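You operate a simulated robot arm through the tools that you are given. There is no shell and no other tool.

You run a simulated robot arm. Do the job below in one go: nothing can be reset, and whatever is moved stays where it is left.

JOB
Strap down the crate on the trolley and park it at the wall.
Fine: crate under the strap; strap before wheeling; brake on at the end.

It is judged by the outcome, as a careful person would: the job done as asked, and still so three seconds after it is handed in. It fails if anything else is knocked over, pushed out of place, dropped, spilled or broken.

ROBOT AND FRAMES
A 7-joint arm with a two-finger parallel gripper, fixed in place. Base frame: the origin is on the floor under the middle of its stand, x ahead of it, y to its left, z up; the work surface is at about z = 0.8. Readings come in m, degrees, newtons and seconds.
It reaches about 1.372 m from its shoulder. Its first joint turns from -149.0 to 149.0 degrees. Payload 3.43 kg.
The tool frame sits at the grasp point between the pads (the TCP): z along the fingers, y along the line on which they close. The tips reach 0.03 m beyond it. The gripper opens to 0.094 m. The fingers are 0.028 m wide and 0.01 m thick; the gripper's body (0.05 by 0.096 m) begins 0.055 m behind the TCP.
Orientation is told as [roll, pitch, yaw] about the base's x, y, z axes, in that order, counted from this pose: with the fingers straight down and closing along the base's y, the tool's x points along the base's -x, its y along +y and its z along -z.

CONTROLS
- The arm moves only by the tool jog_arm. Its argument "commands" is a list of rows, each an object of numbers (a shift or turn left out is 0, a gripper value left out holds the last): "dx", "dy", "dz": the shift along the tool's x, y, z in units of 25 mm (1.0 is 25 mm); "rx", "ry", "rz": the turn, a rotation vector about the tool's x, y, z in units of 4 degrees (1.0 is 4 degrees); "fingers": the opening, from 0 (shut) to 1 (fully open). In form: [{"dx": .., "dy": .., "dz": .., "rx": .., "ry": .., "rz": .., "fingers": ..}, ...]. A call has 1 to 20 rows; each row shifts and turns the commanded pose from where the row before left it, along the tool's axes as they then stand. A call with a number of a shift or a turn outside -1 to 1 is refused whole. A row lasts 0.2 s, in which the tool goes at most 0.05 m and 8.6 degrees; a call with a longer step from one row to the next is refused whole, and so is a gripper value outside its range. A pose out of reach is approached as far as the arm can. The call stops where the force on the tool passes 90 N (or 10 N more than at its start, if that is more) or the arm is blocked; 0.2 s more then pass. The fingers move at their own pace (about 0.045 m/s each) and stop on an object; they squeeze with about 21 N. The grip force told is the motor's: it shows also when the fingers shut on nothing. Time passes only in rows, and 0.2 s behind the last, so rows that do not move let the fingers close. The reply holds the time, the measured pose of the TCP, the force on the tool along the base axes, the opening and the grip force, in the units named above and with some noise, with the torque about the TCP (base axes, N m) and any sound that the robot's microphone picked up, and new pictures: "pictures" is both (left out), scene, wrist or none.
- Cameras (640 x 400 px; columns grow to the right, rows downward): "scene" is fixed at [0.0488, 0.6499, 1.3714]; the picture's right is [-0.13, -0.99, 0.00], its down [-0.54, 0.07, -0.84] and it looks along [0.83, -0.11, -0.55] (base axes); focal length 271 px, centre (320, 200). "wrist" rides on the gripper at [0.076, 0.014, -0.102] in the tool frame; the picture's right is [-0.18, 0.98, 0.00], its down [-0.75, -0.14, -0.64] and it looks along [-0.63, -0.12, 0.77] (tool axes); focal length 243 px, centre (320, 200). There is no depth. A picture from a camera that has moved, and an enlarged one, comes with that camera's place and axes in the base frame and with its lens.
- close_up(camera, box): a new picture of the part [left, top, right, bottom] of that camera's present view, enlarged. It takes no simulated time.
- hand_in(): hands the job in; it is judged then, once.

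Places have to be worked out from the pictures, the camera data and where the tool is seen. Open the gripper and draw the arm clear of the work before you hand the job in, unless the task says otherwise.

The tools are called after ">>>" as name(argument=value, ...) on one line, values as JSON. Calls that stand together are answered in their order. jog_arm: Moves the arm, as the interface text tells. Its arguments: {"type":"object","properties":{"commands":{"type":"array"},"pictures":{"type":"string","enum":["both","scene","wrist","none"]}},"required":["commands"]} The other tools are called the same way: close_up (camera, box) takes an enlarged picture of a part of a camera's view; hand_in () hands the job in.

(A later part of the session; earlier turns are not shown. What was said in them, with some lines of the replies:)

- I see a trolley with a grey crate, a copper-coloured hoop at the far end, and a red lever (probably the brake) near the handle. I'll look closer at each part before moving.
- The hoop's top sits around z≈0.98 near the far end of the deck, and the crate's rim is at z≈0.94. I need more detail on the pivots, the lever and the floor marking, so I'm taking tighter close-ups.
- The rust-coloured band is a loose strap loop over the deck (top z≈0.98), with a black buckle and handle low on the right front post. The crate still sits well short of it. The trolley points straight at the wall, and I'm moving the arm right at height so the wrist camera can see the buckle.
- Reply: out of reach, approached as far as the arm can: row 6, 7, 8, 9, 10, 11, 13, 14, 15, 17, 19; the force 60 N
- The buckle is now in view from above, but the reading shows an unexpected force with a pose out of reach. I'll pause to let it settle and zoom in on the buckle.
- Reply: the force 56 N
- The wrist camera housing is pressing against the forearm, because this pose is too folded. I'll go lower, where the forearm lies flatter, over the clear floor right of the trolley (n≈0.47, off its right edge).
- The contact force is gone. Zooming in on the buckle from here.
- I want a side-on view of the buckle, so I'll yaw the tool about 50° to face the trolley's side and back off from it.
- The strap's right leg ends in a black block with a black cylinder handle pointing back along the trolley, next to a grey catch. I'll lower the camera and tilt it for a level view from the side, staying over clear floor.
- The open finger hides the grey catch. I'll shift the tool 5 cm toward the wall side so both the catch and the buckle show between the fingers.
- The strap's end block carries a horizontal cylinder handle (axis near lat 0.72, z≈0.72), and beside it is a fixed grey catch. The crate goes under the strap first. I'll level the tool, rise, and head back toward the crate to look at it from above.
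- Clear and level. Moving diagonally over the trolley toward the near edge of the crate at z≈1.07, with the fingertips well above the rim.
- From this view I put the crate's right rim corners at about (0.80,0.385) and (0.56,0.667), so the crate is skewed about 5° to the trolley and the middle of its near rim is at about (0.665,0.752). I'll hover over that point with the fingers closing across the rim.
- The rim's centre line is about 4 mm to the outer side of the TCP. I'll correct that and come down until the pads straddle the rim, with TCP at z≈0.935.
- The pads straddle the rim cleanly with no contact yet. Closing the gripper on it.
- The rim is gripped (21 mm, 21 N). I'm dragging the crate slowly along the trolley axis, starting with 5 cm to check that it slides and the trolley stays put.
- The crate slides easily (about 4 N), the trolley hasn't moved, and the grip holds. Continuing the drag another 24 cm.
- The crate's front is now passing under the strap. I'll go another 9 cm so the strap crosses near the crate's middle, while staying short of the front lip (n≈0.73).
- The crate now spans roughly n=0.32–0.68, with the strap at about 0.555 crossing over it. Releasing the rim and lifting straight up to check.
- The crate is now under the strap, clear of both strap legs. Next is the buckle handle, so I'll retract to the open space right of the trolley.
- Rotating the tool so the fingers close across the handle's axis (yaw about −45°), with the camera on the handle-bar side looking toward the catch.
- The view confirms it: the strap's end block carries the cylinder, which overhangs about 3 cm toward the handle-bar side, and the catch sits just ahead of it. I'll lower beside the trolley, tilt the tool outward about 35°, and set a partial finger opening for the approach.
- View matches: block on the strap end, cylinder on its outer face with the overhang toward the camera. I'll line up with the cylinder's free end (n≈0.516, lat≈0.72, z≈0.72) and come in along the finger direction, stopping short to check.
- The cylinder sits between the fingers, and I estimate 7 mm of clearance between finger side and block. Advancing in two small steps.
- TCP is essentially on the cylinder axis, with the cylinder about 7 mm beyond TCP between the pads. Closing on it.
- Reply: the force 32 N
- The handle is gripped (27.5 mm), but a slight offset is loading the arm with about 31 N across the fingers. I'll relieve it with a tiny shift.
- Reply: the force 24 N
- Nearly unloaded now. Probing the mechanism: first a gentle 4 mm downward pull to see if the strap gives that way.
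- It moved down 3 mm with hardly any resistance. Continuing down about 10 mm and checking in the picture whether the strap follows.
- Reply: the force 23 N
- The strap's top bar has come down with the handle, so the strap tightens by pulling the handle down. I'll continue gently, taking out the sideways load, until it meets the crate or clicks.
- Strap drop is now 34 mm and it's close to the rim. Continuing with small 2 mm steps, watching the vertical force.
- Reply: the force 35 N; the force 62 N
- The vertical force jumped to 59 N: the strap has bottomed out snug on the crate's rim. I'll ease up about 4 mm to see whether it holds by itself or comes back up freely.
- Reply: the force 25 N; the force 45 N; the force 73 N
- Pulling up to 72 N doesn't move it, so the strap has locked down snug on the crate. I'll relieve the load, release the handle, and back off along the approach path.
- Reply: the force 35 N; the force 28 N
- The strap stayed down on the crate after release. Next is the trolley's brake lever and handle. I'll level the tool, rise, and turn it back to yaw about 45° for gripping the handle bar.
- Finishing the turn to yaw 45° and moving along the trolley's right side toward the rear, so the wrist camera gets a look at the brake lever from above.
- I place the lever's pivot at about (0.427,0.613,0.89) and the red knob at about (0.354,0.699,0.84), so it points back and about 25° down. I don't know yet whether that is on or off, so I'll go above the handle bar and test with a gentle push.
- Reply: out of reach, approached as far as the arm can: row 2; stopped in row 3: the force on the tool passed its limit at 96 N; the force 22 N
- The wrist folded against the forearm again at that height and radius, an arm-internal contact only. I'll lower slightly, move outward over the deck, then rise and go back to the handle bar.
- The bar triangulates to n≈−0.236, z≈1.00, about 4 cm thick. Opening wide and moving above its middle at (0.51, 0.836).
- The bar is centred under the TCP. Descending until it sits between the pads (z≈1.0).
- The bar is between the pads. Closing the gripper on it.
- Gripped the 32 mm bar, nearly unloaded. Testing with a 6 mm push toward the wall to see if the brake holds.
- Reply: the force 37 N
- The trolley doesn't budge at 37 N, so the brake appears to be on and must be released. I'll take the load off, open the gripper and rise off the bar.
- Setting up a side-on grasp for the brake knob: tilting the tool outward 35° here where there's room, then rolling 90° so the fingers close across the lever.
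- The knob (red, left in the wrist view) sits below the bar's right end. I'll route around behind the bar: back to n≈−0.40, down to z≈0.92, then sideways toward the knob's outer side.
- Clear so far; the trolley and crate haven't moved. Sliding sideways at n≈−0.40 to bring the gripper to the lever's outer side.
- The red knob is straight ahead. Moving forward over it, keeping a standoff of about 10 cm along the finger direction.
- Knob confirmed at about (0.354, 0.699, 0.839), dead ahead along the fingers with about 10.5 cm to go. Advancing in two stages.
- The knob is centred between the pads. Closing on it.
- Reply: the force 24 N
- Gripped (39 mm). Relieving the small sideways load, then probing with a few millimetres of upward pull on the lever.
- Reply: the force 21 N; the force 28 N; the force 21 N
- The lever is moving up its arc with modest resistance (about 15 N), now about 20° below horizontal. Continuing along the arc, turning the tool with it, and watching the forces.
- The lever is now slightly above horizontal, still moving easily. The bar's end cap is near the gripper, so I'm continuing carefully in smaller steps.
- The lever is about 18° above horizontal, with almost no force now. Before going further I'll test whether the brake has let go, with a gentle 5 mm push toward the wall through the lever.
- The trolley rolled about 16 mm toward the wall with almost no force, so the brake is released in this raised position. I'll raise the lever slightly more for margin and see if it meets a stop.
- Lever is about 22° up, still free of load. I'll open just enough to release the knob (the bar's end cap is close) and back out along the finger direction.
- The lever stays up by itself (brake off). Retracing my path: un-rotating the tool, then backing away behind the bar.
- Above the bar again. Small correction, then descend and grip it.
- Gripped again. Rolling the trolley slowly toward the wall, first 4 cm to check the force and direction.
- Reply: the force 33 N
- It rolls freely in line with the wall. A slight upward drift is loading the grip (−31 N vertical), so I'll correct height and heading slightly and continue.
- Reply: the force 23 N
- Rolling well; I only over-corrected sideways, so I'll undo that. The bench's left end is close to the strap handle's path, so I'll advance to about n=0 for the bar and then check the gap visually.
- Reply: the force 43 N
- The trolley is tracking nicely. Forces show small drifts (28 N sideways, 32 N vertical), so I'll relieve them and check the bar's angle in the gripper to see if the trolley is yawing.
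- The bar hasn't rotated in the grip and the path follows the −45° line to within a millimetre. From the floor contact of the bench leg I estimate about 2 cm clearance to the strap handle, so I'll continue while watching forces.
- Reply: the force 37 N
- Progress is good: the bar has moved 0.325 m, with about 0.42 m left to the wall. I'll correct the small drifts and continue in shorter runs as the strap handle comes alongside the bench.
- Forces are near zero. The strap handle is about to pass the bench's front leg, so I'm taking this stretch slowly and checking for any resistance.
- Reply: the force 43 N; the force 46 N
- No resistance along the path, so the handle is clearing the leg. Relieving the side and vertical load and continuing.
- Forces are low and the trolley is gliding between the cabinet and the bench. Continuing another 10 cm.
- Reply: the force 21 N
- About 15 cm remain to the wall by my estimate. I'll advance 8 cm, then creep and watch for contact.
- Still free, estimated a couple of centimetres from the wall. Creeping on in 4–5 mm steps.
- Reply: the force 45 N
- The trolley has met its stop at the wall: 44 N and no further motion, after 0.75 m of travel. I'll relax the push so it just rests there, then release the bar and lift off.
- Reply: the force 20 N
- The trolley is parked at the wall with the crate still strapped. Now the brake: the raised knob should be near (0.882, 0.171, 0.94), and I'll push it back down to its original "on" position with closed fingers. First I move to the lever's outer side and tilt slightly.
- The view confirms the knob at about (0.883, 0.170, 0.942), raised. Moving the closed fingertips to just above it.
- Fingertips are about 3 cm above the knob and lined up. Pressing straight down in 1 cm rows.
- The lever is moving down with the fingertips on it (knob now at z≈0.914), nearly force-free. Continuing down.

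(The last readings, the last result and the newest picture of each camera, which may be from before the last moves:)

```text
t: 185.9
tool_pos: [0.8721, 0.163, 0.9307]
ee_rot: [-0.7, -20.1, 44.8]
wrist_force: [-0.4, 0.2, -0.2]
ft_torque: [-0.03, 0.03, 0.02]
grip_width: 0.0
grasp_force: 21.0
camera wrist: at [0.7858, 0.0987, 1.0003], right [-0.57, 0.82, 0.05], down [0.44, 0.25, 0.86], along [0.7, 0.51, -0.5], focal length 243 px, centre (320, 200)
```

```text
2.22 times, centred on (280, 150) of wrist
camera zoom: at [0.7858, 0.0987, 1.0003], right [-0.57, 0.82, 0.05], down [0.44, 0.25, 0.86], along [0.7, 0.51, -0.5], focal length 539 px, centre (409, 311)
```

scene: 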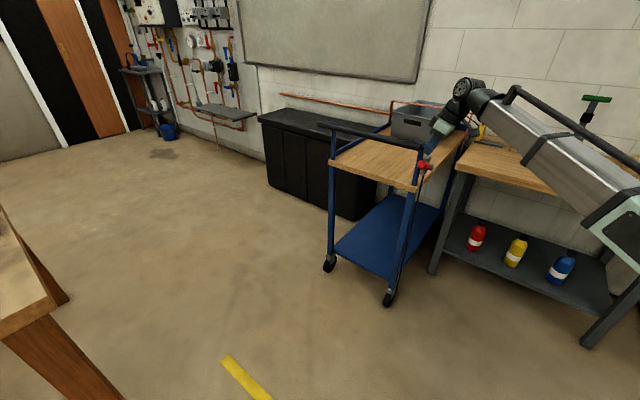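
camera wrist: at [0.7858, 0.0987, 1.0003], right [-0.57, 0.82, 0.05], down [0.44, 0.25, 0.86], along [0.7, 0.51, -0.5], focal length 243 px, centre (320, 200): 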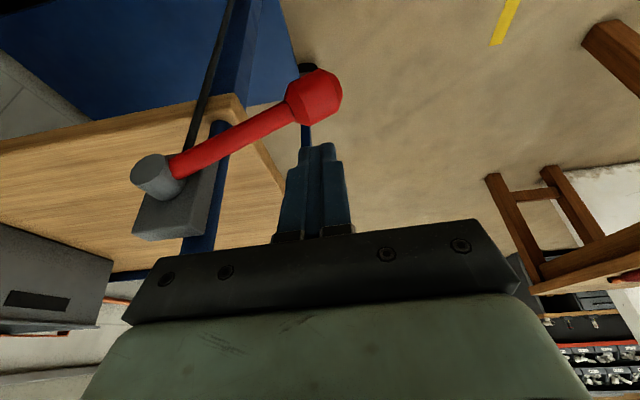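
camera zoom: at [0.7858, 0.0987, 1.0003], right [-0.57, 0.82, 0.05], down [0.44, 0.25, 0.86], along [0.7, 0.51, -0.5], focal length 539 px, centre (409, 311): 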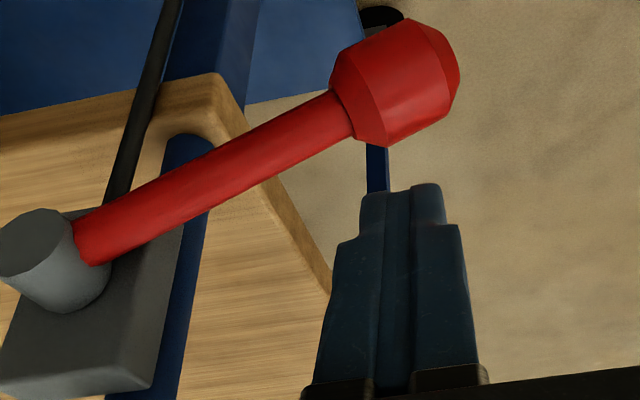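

The lever snapped over-centre and dropped to its original position: the knob is back at z≈0.839, which is brake-on. I'll press lightly on it to make sure it's fully seated.

>>> jog_arm(commands=[{"dx": 0.137, "dz": 0.376}, {"dx": 0.137, "dz": 0.376}, {"dx": 0.137, "dz": 0.376}, {"dx": 0.069, "dz": 0.188}, {}], pictures="none")

>>> jog_arm(commands=[{"dx": 0.069, "dz": 0.188}, {}], pictures="none")

>>> jog_arm(commands=[{"dx": 0.055, "dz": 0.15}, {}], pictures="wrist")

```text
t: 187.1
tool_pos: [0.8731, 0.1623, 0.8961]
ee_rot: [-0.7, -20.1, 44.7]
wrist_force: [0.2, 0.2, 0.1]
ft_torque: [0.01, -0.02, 0.0]
grip_width: 0.0
grasp_force: 21.0
```

```text
t: 187.7
tool_pos: [0.873, 0.1634, 0.8923]
ee_rot: [-0.6, -20.0, 44.7]
wrist_force: [1.1, 0.4, -0.4]
ft_torque: [0.0, 0.05, 0.01]
grip_width: 0.0
grasp_force: 21.0
```

```text
t: 188.3
tool_pos: [0.8722, 0.1622, 0.8892]
ee_rot: [-0.9, -20.4, 44.6]
wrist_force: [0.6, -2.9, 30.0]
ft_torque: [-0.07, -0.33, 0.0]
grip_width: 0.0002
grasp_force: 20.6
camera wrist: at [0.7855, 0.0976, 0.9591], right [-0.57, 0.82, 0.05], down [0.44, 0.25, 0.87], along [0.7, 0.51, -0.5], focal length 243 px, centre (320, 200)
```

wrist: 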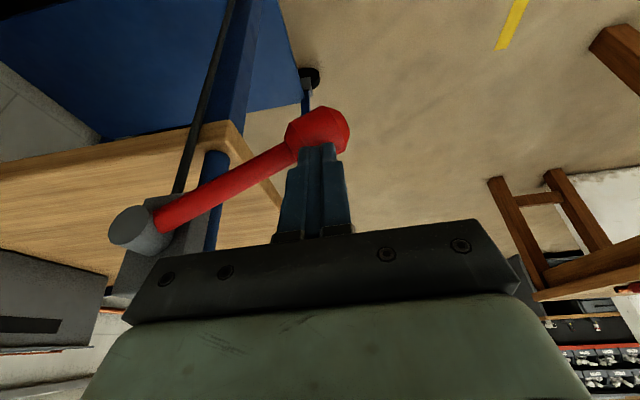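

Solid stop at 30 N: the lever is fully down, in the same position where the trolley resisted my push earlier. Backing off upward and away from the trolley.

>>> jog_arm(commands=[{"dx": -0.137, "dz": -0.376}, {"dx": -0.27, "dz": -0.75}, {"dx": -0.27, "dz": -0.75}, {"dx": -0.27, "dz": -0.75}, {"dx": -0.27, "dz": -0.75}, {"dx": -0.27, "dz": -0.75}, {"dx": -0.27, "dz": -0.75}, {"dx": -0.27, "dz": -0.75}, {"dx": -0.27, "dz": -0.75}, {}], pictures="both")

>>> close_up(camera="scene", box=[370, 90, 490, 230])

```text
t: 190.5
tool_pos: [0.8697, 0.1643, 1.0587]
ee_rot: [-0.7, -20.1, 44.7]
wrist_force: [0.1, 0.0, -0.3]
ft_torque: [0.01, -0.02, 0.0]
grip_width: 0.0
grasp_force: 20.9
camera wrist: at [0.7833, 0.0994, 1.1279], right [-0.56, 0.82, 0.05], down [0.44, 0.25, 0.86], along [0.7, 0.51, -0.5], focal length 243 px, centre (320, 200)
```

scene: 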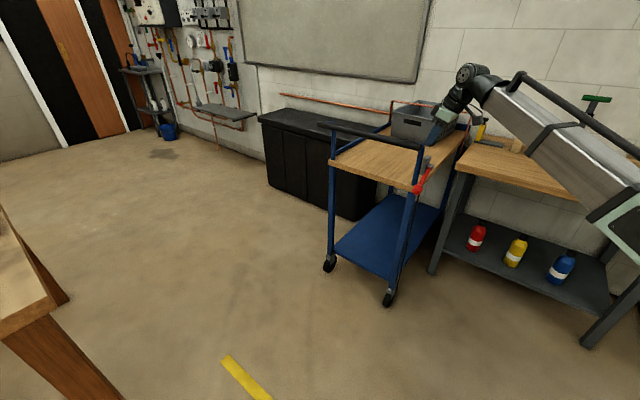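
wrist: 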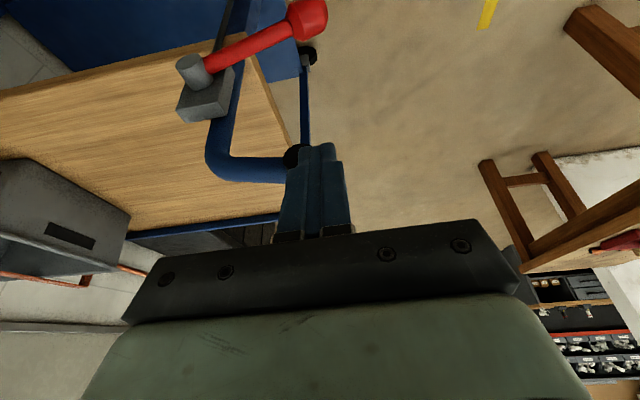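

```text
2.86 times, centred on (430, 160) of scene
camera zoom: at [0.0488, 0.6499, 1.3714], right [-0.13, -0.99, 0.0], down [-0.54, 0.07, -0.84], along [0.83, -0.11, -0.55], focal length 775 px, centre (6, 314)
```

zoom: 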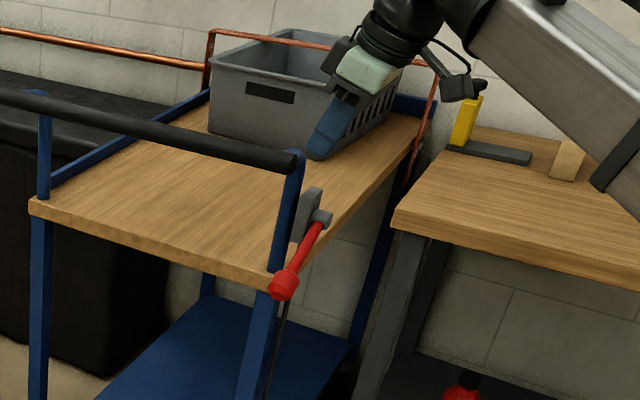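

Lever down, trolley against the wall, crate strapped. Drawing the arm away to the side with the gripper open, then a last look.

>>> jog_arm(commands=[{"dx": 0.94, "dz": -0.342}, {"dx": 0.94, "dz": -0.342}, {"dx": 0.94, "dz": -0.342}, {"dx": 0.94, "dz": -0.342}, {"dx": 0.94, "dz": -0.342}, {"dx": 0.94, "dz": -0.342}, {"dx": 0.94, "dz": -0.342, "fingers": 1}, {"fingers": 1}, {"fingers": 1}, {"fingers": 1}, {"fingers": 1}, {}], pictures="both")

>>> close_up(camera="scene", box=[370, 80, 500, 240])

>>> close_up(camera="wrist", box=[0, 0, 320, 260])

```text
t: 193.1
tool_pos: [0.7465, 0.0405, 1.0587]
ee_rot: [-0.7, -20.1, 44.8]
wrist_force: [-0.7, -0.2, -0.3]
ft_torque: [-0.01, -0.01, 0.01]
grip_width: 0.0938
grasp_force: 0.0
camera wrist: at [0.6606, -0.0238, 1.1275], right [-0.57, 0.82, 0.05], down [0.44, 0.25, 0.86], along [0.7, 0.51, -0.5], focal length 243 px, centre (320, 200)
```

scene: 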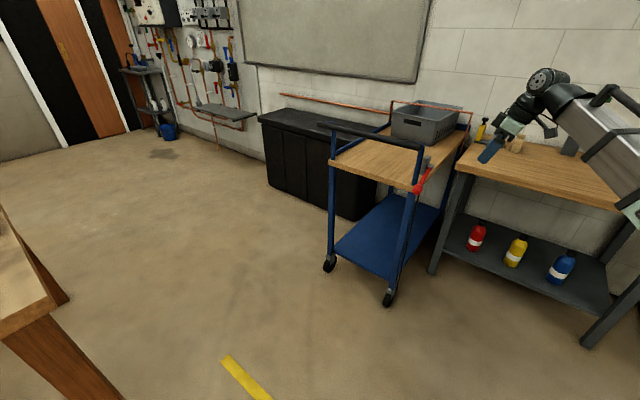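
wrist: 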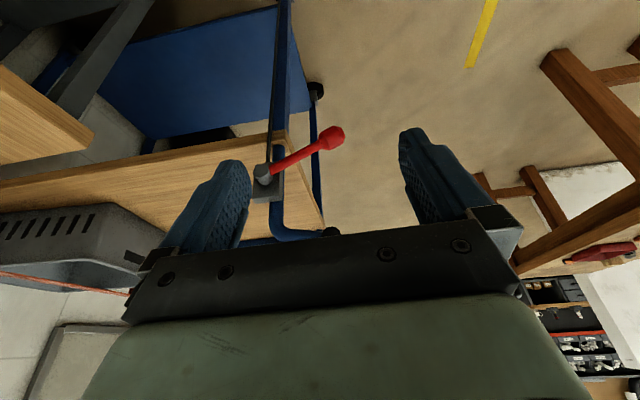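

```text
2.50 times, centred on (435, 160) of scene
camera zoom: at [0.0488, 0.6499, 1.3714], right [-0.13, -0.99, 0.0], down [-0.54, 0.07, -0.84], along [0.83, -0.11, -0.55], focal length 678 px, centre (32, 300)
```

zoom: 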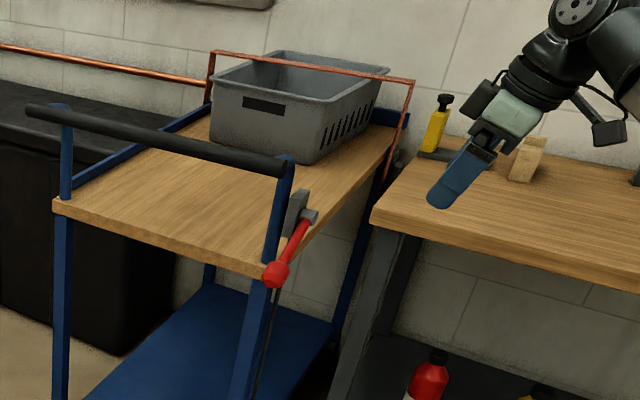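

```text
1.54 times, centred on (160, 130) of wrist
camera zoom: at [0.6606, -0.0238, 1.1275], right [-0.57, 0.82, 0.05], down [0.44, 0.25, 0.86], along [0.7, 0.51, -0.5], focal length 373 px, centre (566, 308)
```

zoom: 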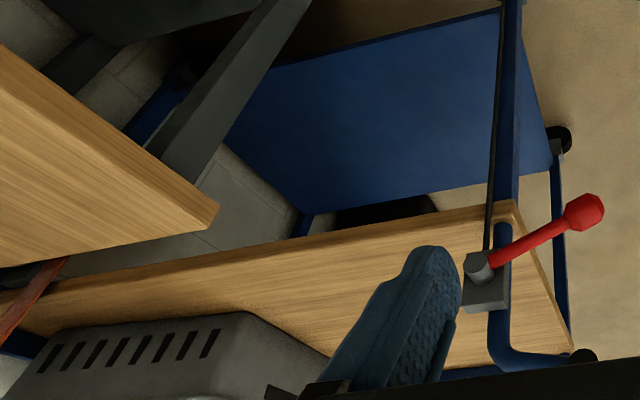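

The last pictures show everything in place:
- **Crate:** it sits under the strap, which is locked down across it.
- **Trolley:** it is parked against the wall.
- **Brake lever:** it is back in its lowered, on position.
- **Surroundings:** the bottles, bench items and cabinet look undisturbed.
- **Arm:** it is clear, with the gripper open.

Handing in.

>>> hand_in()

```text
The job is handed in.
```

I slid the crate under the strap and locked it down. Then I rolled the trolley to the wall, set the brake, and handed the job in. I don't have the judge's result.

- **Crate and strap:** I dragged the crate about 38 cm along the deck until the strap crossed near its middle, then pulled the strap handle down. An upward pull of about 72 N didn't lift it.
- **Wheeling:** With the brake on, the trolley didn't move under a 37 N push, so I raised the red lever to release it. The trolley then rolled 0.75 m until it stopped dead. I put its front edge within a couple of centimetres of the wall, but I couldn't see whether it touches.
- **Brake:** I pushed the lever back down; it snapped into its original position and held firm at 30 N. I didn't push the trolley again to test it.

Nothing else looks moved or knocked over in the last pictures. The strap handle passed the bench leg with about 2 cm to spare by my estimate, and I felt no contact. The wrist pressed against the arm's own forearm twice while I was positioning it, away from the trolley and crate.
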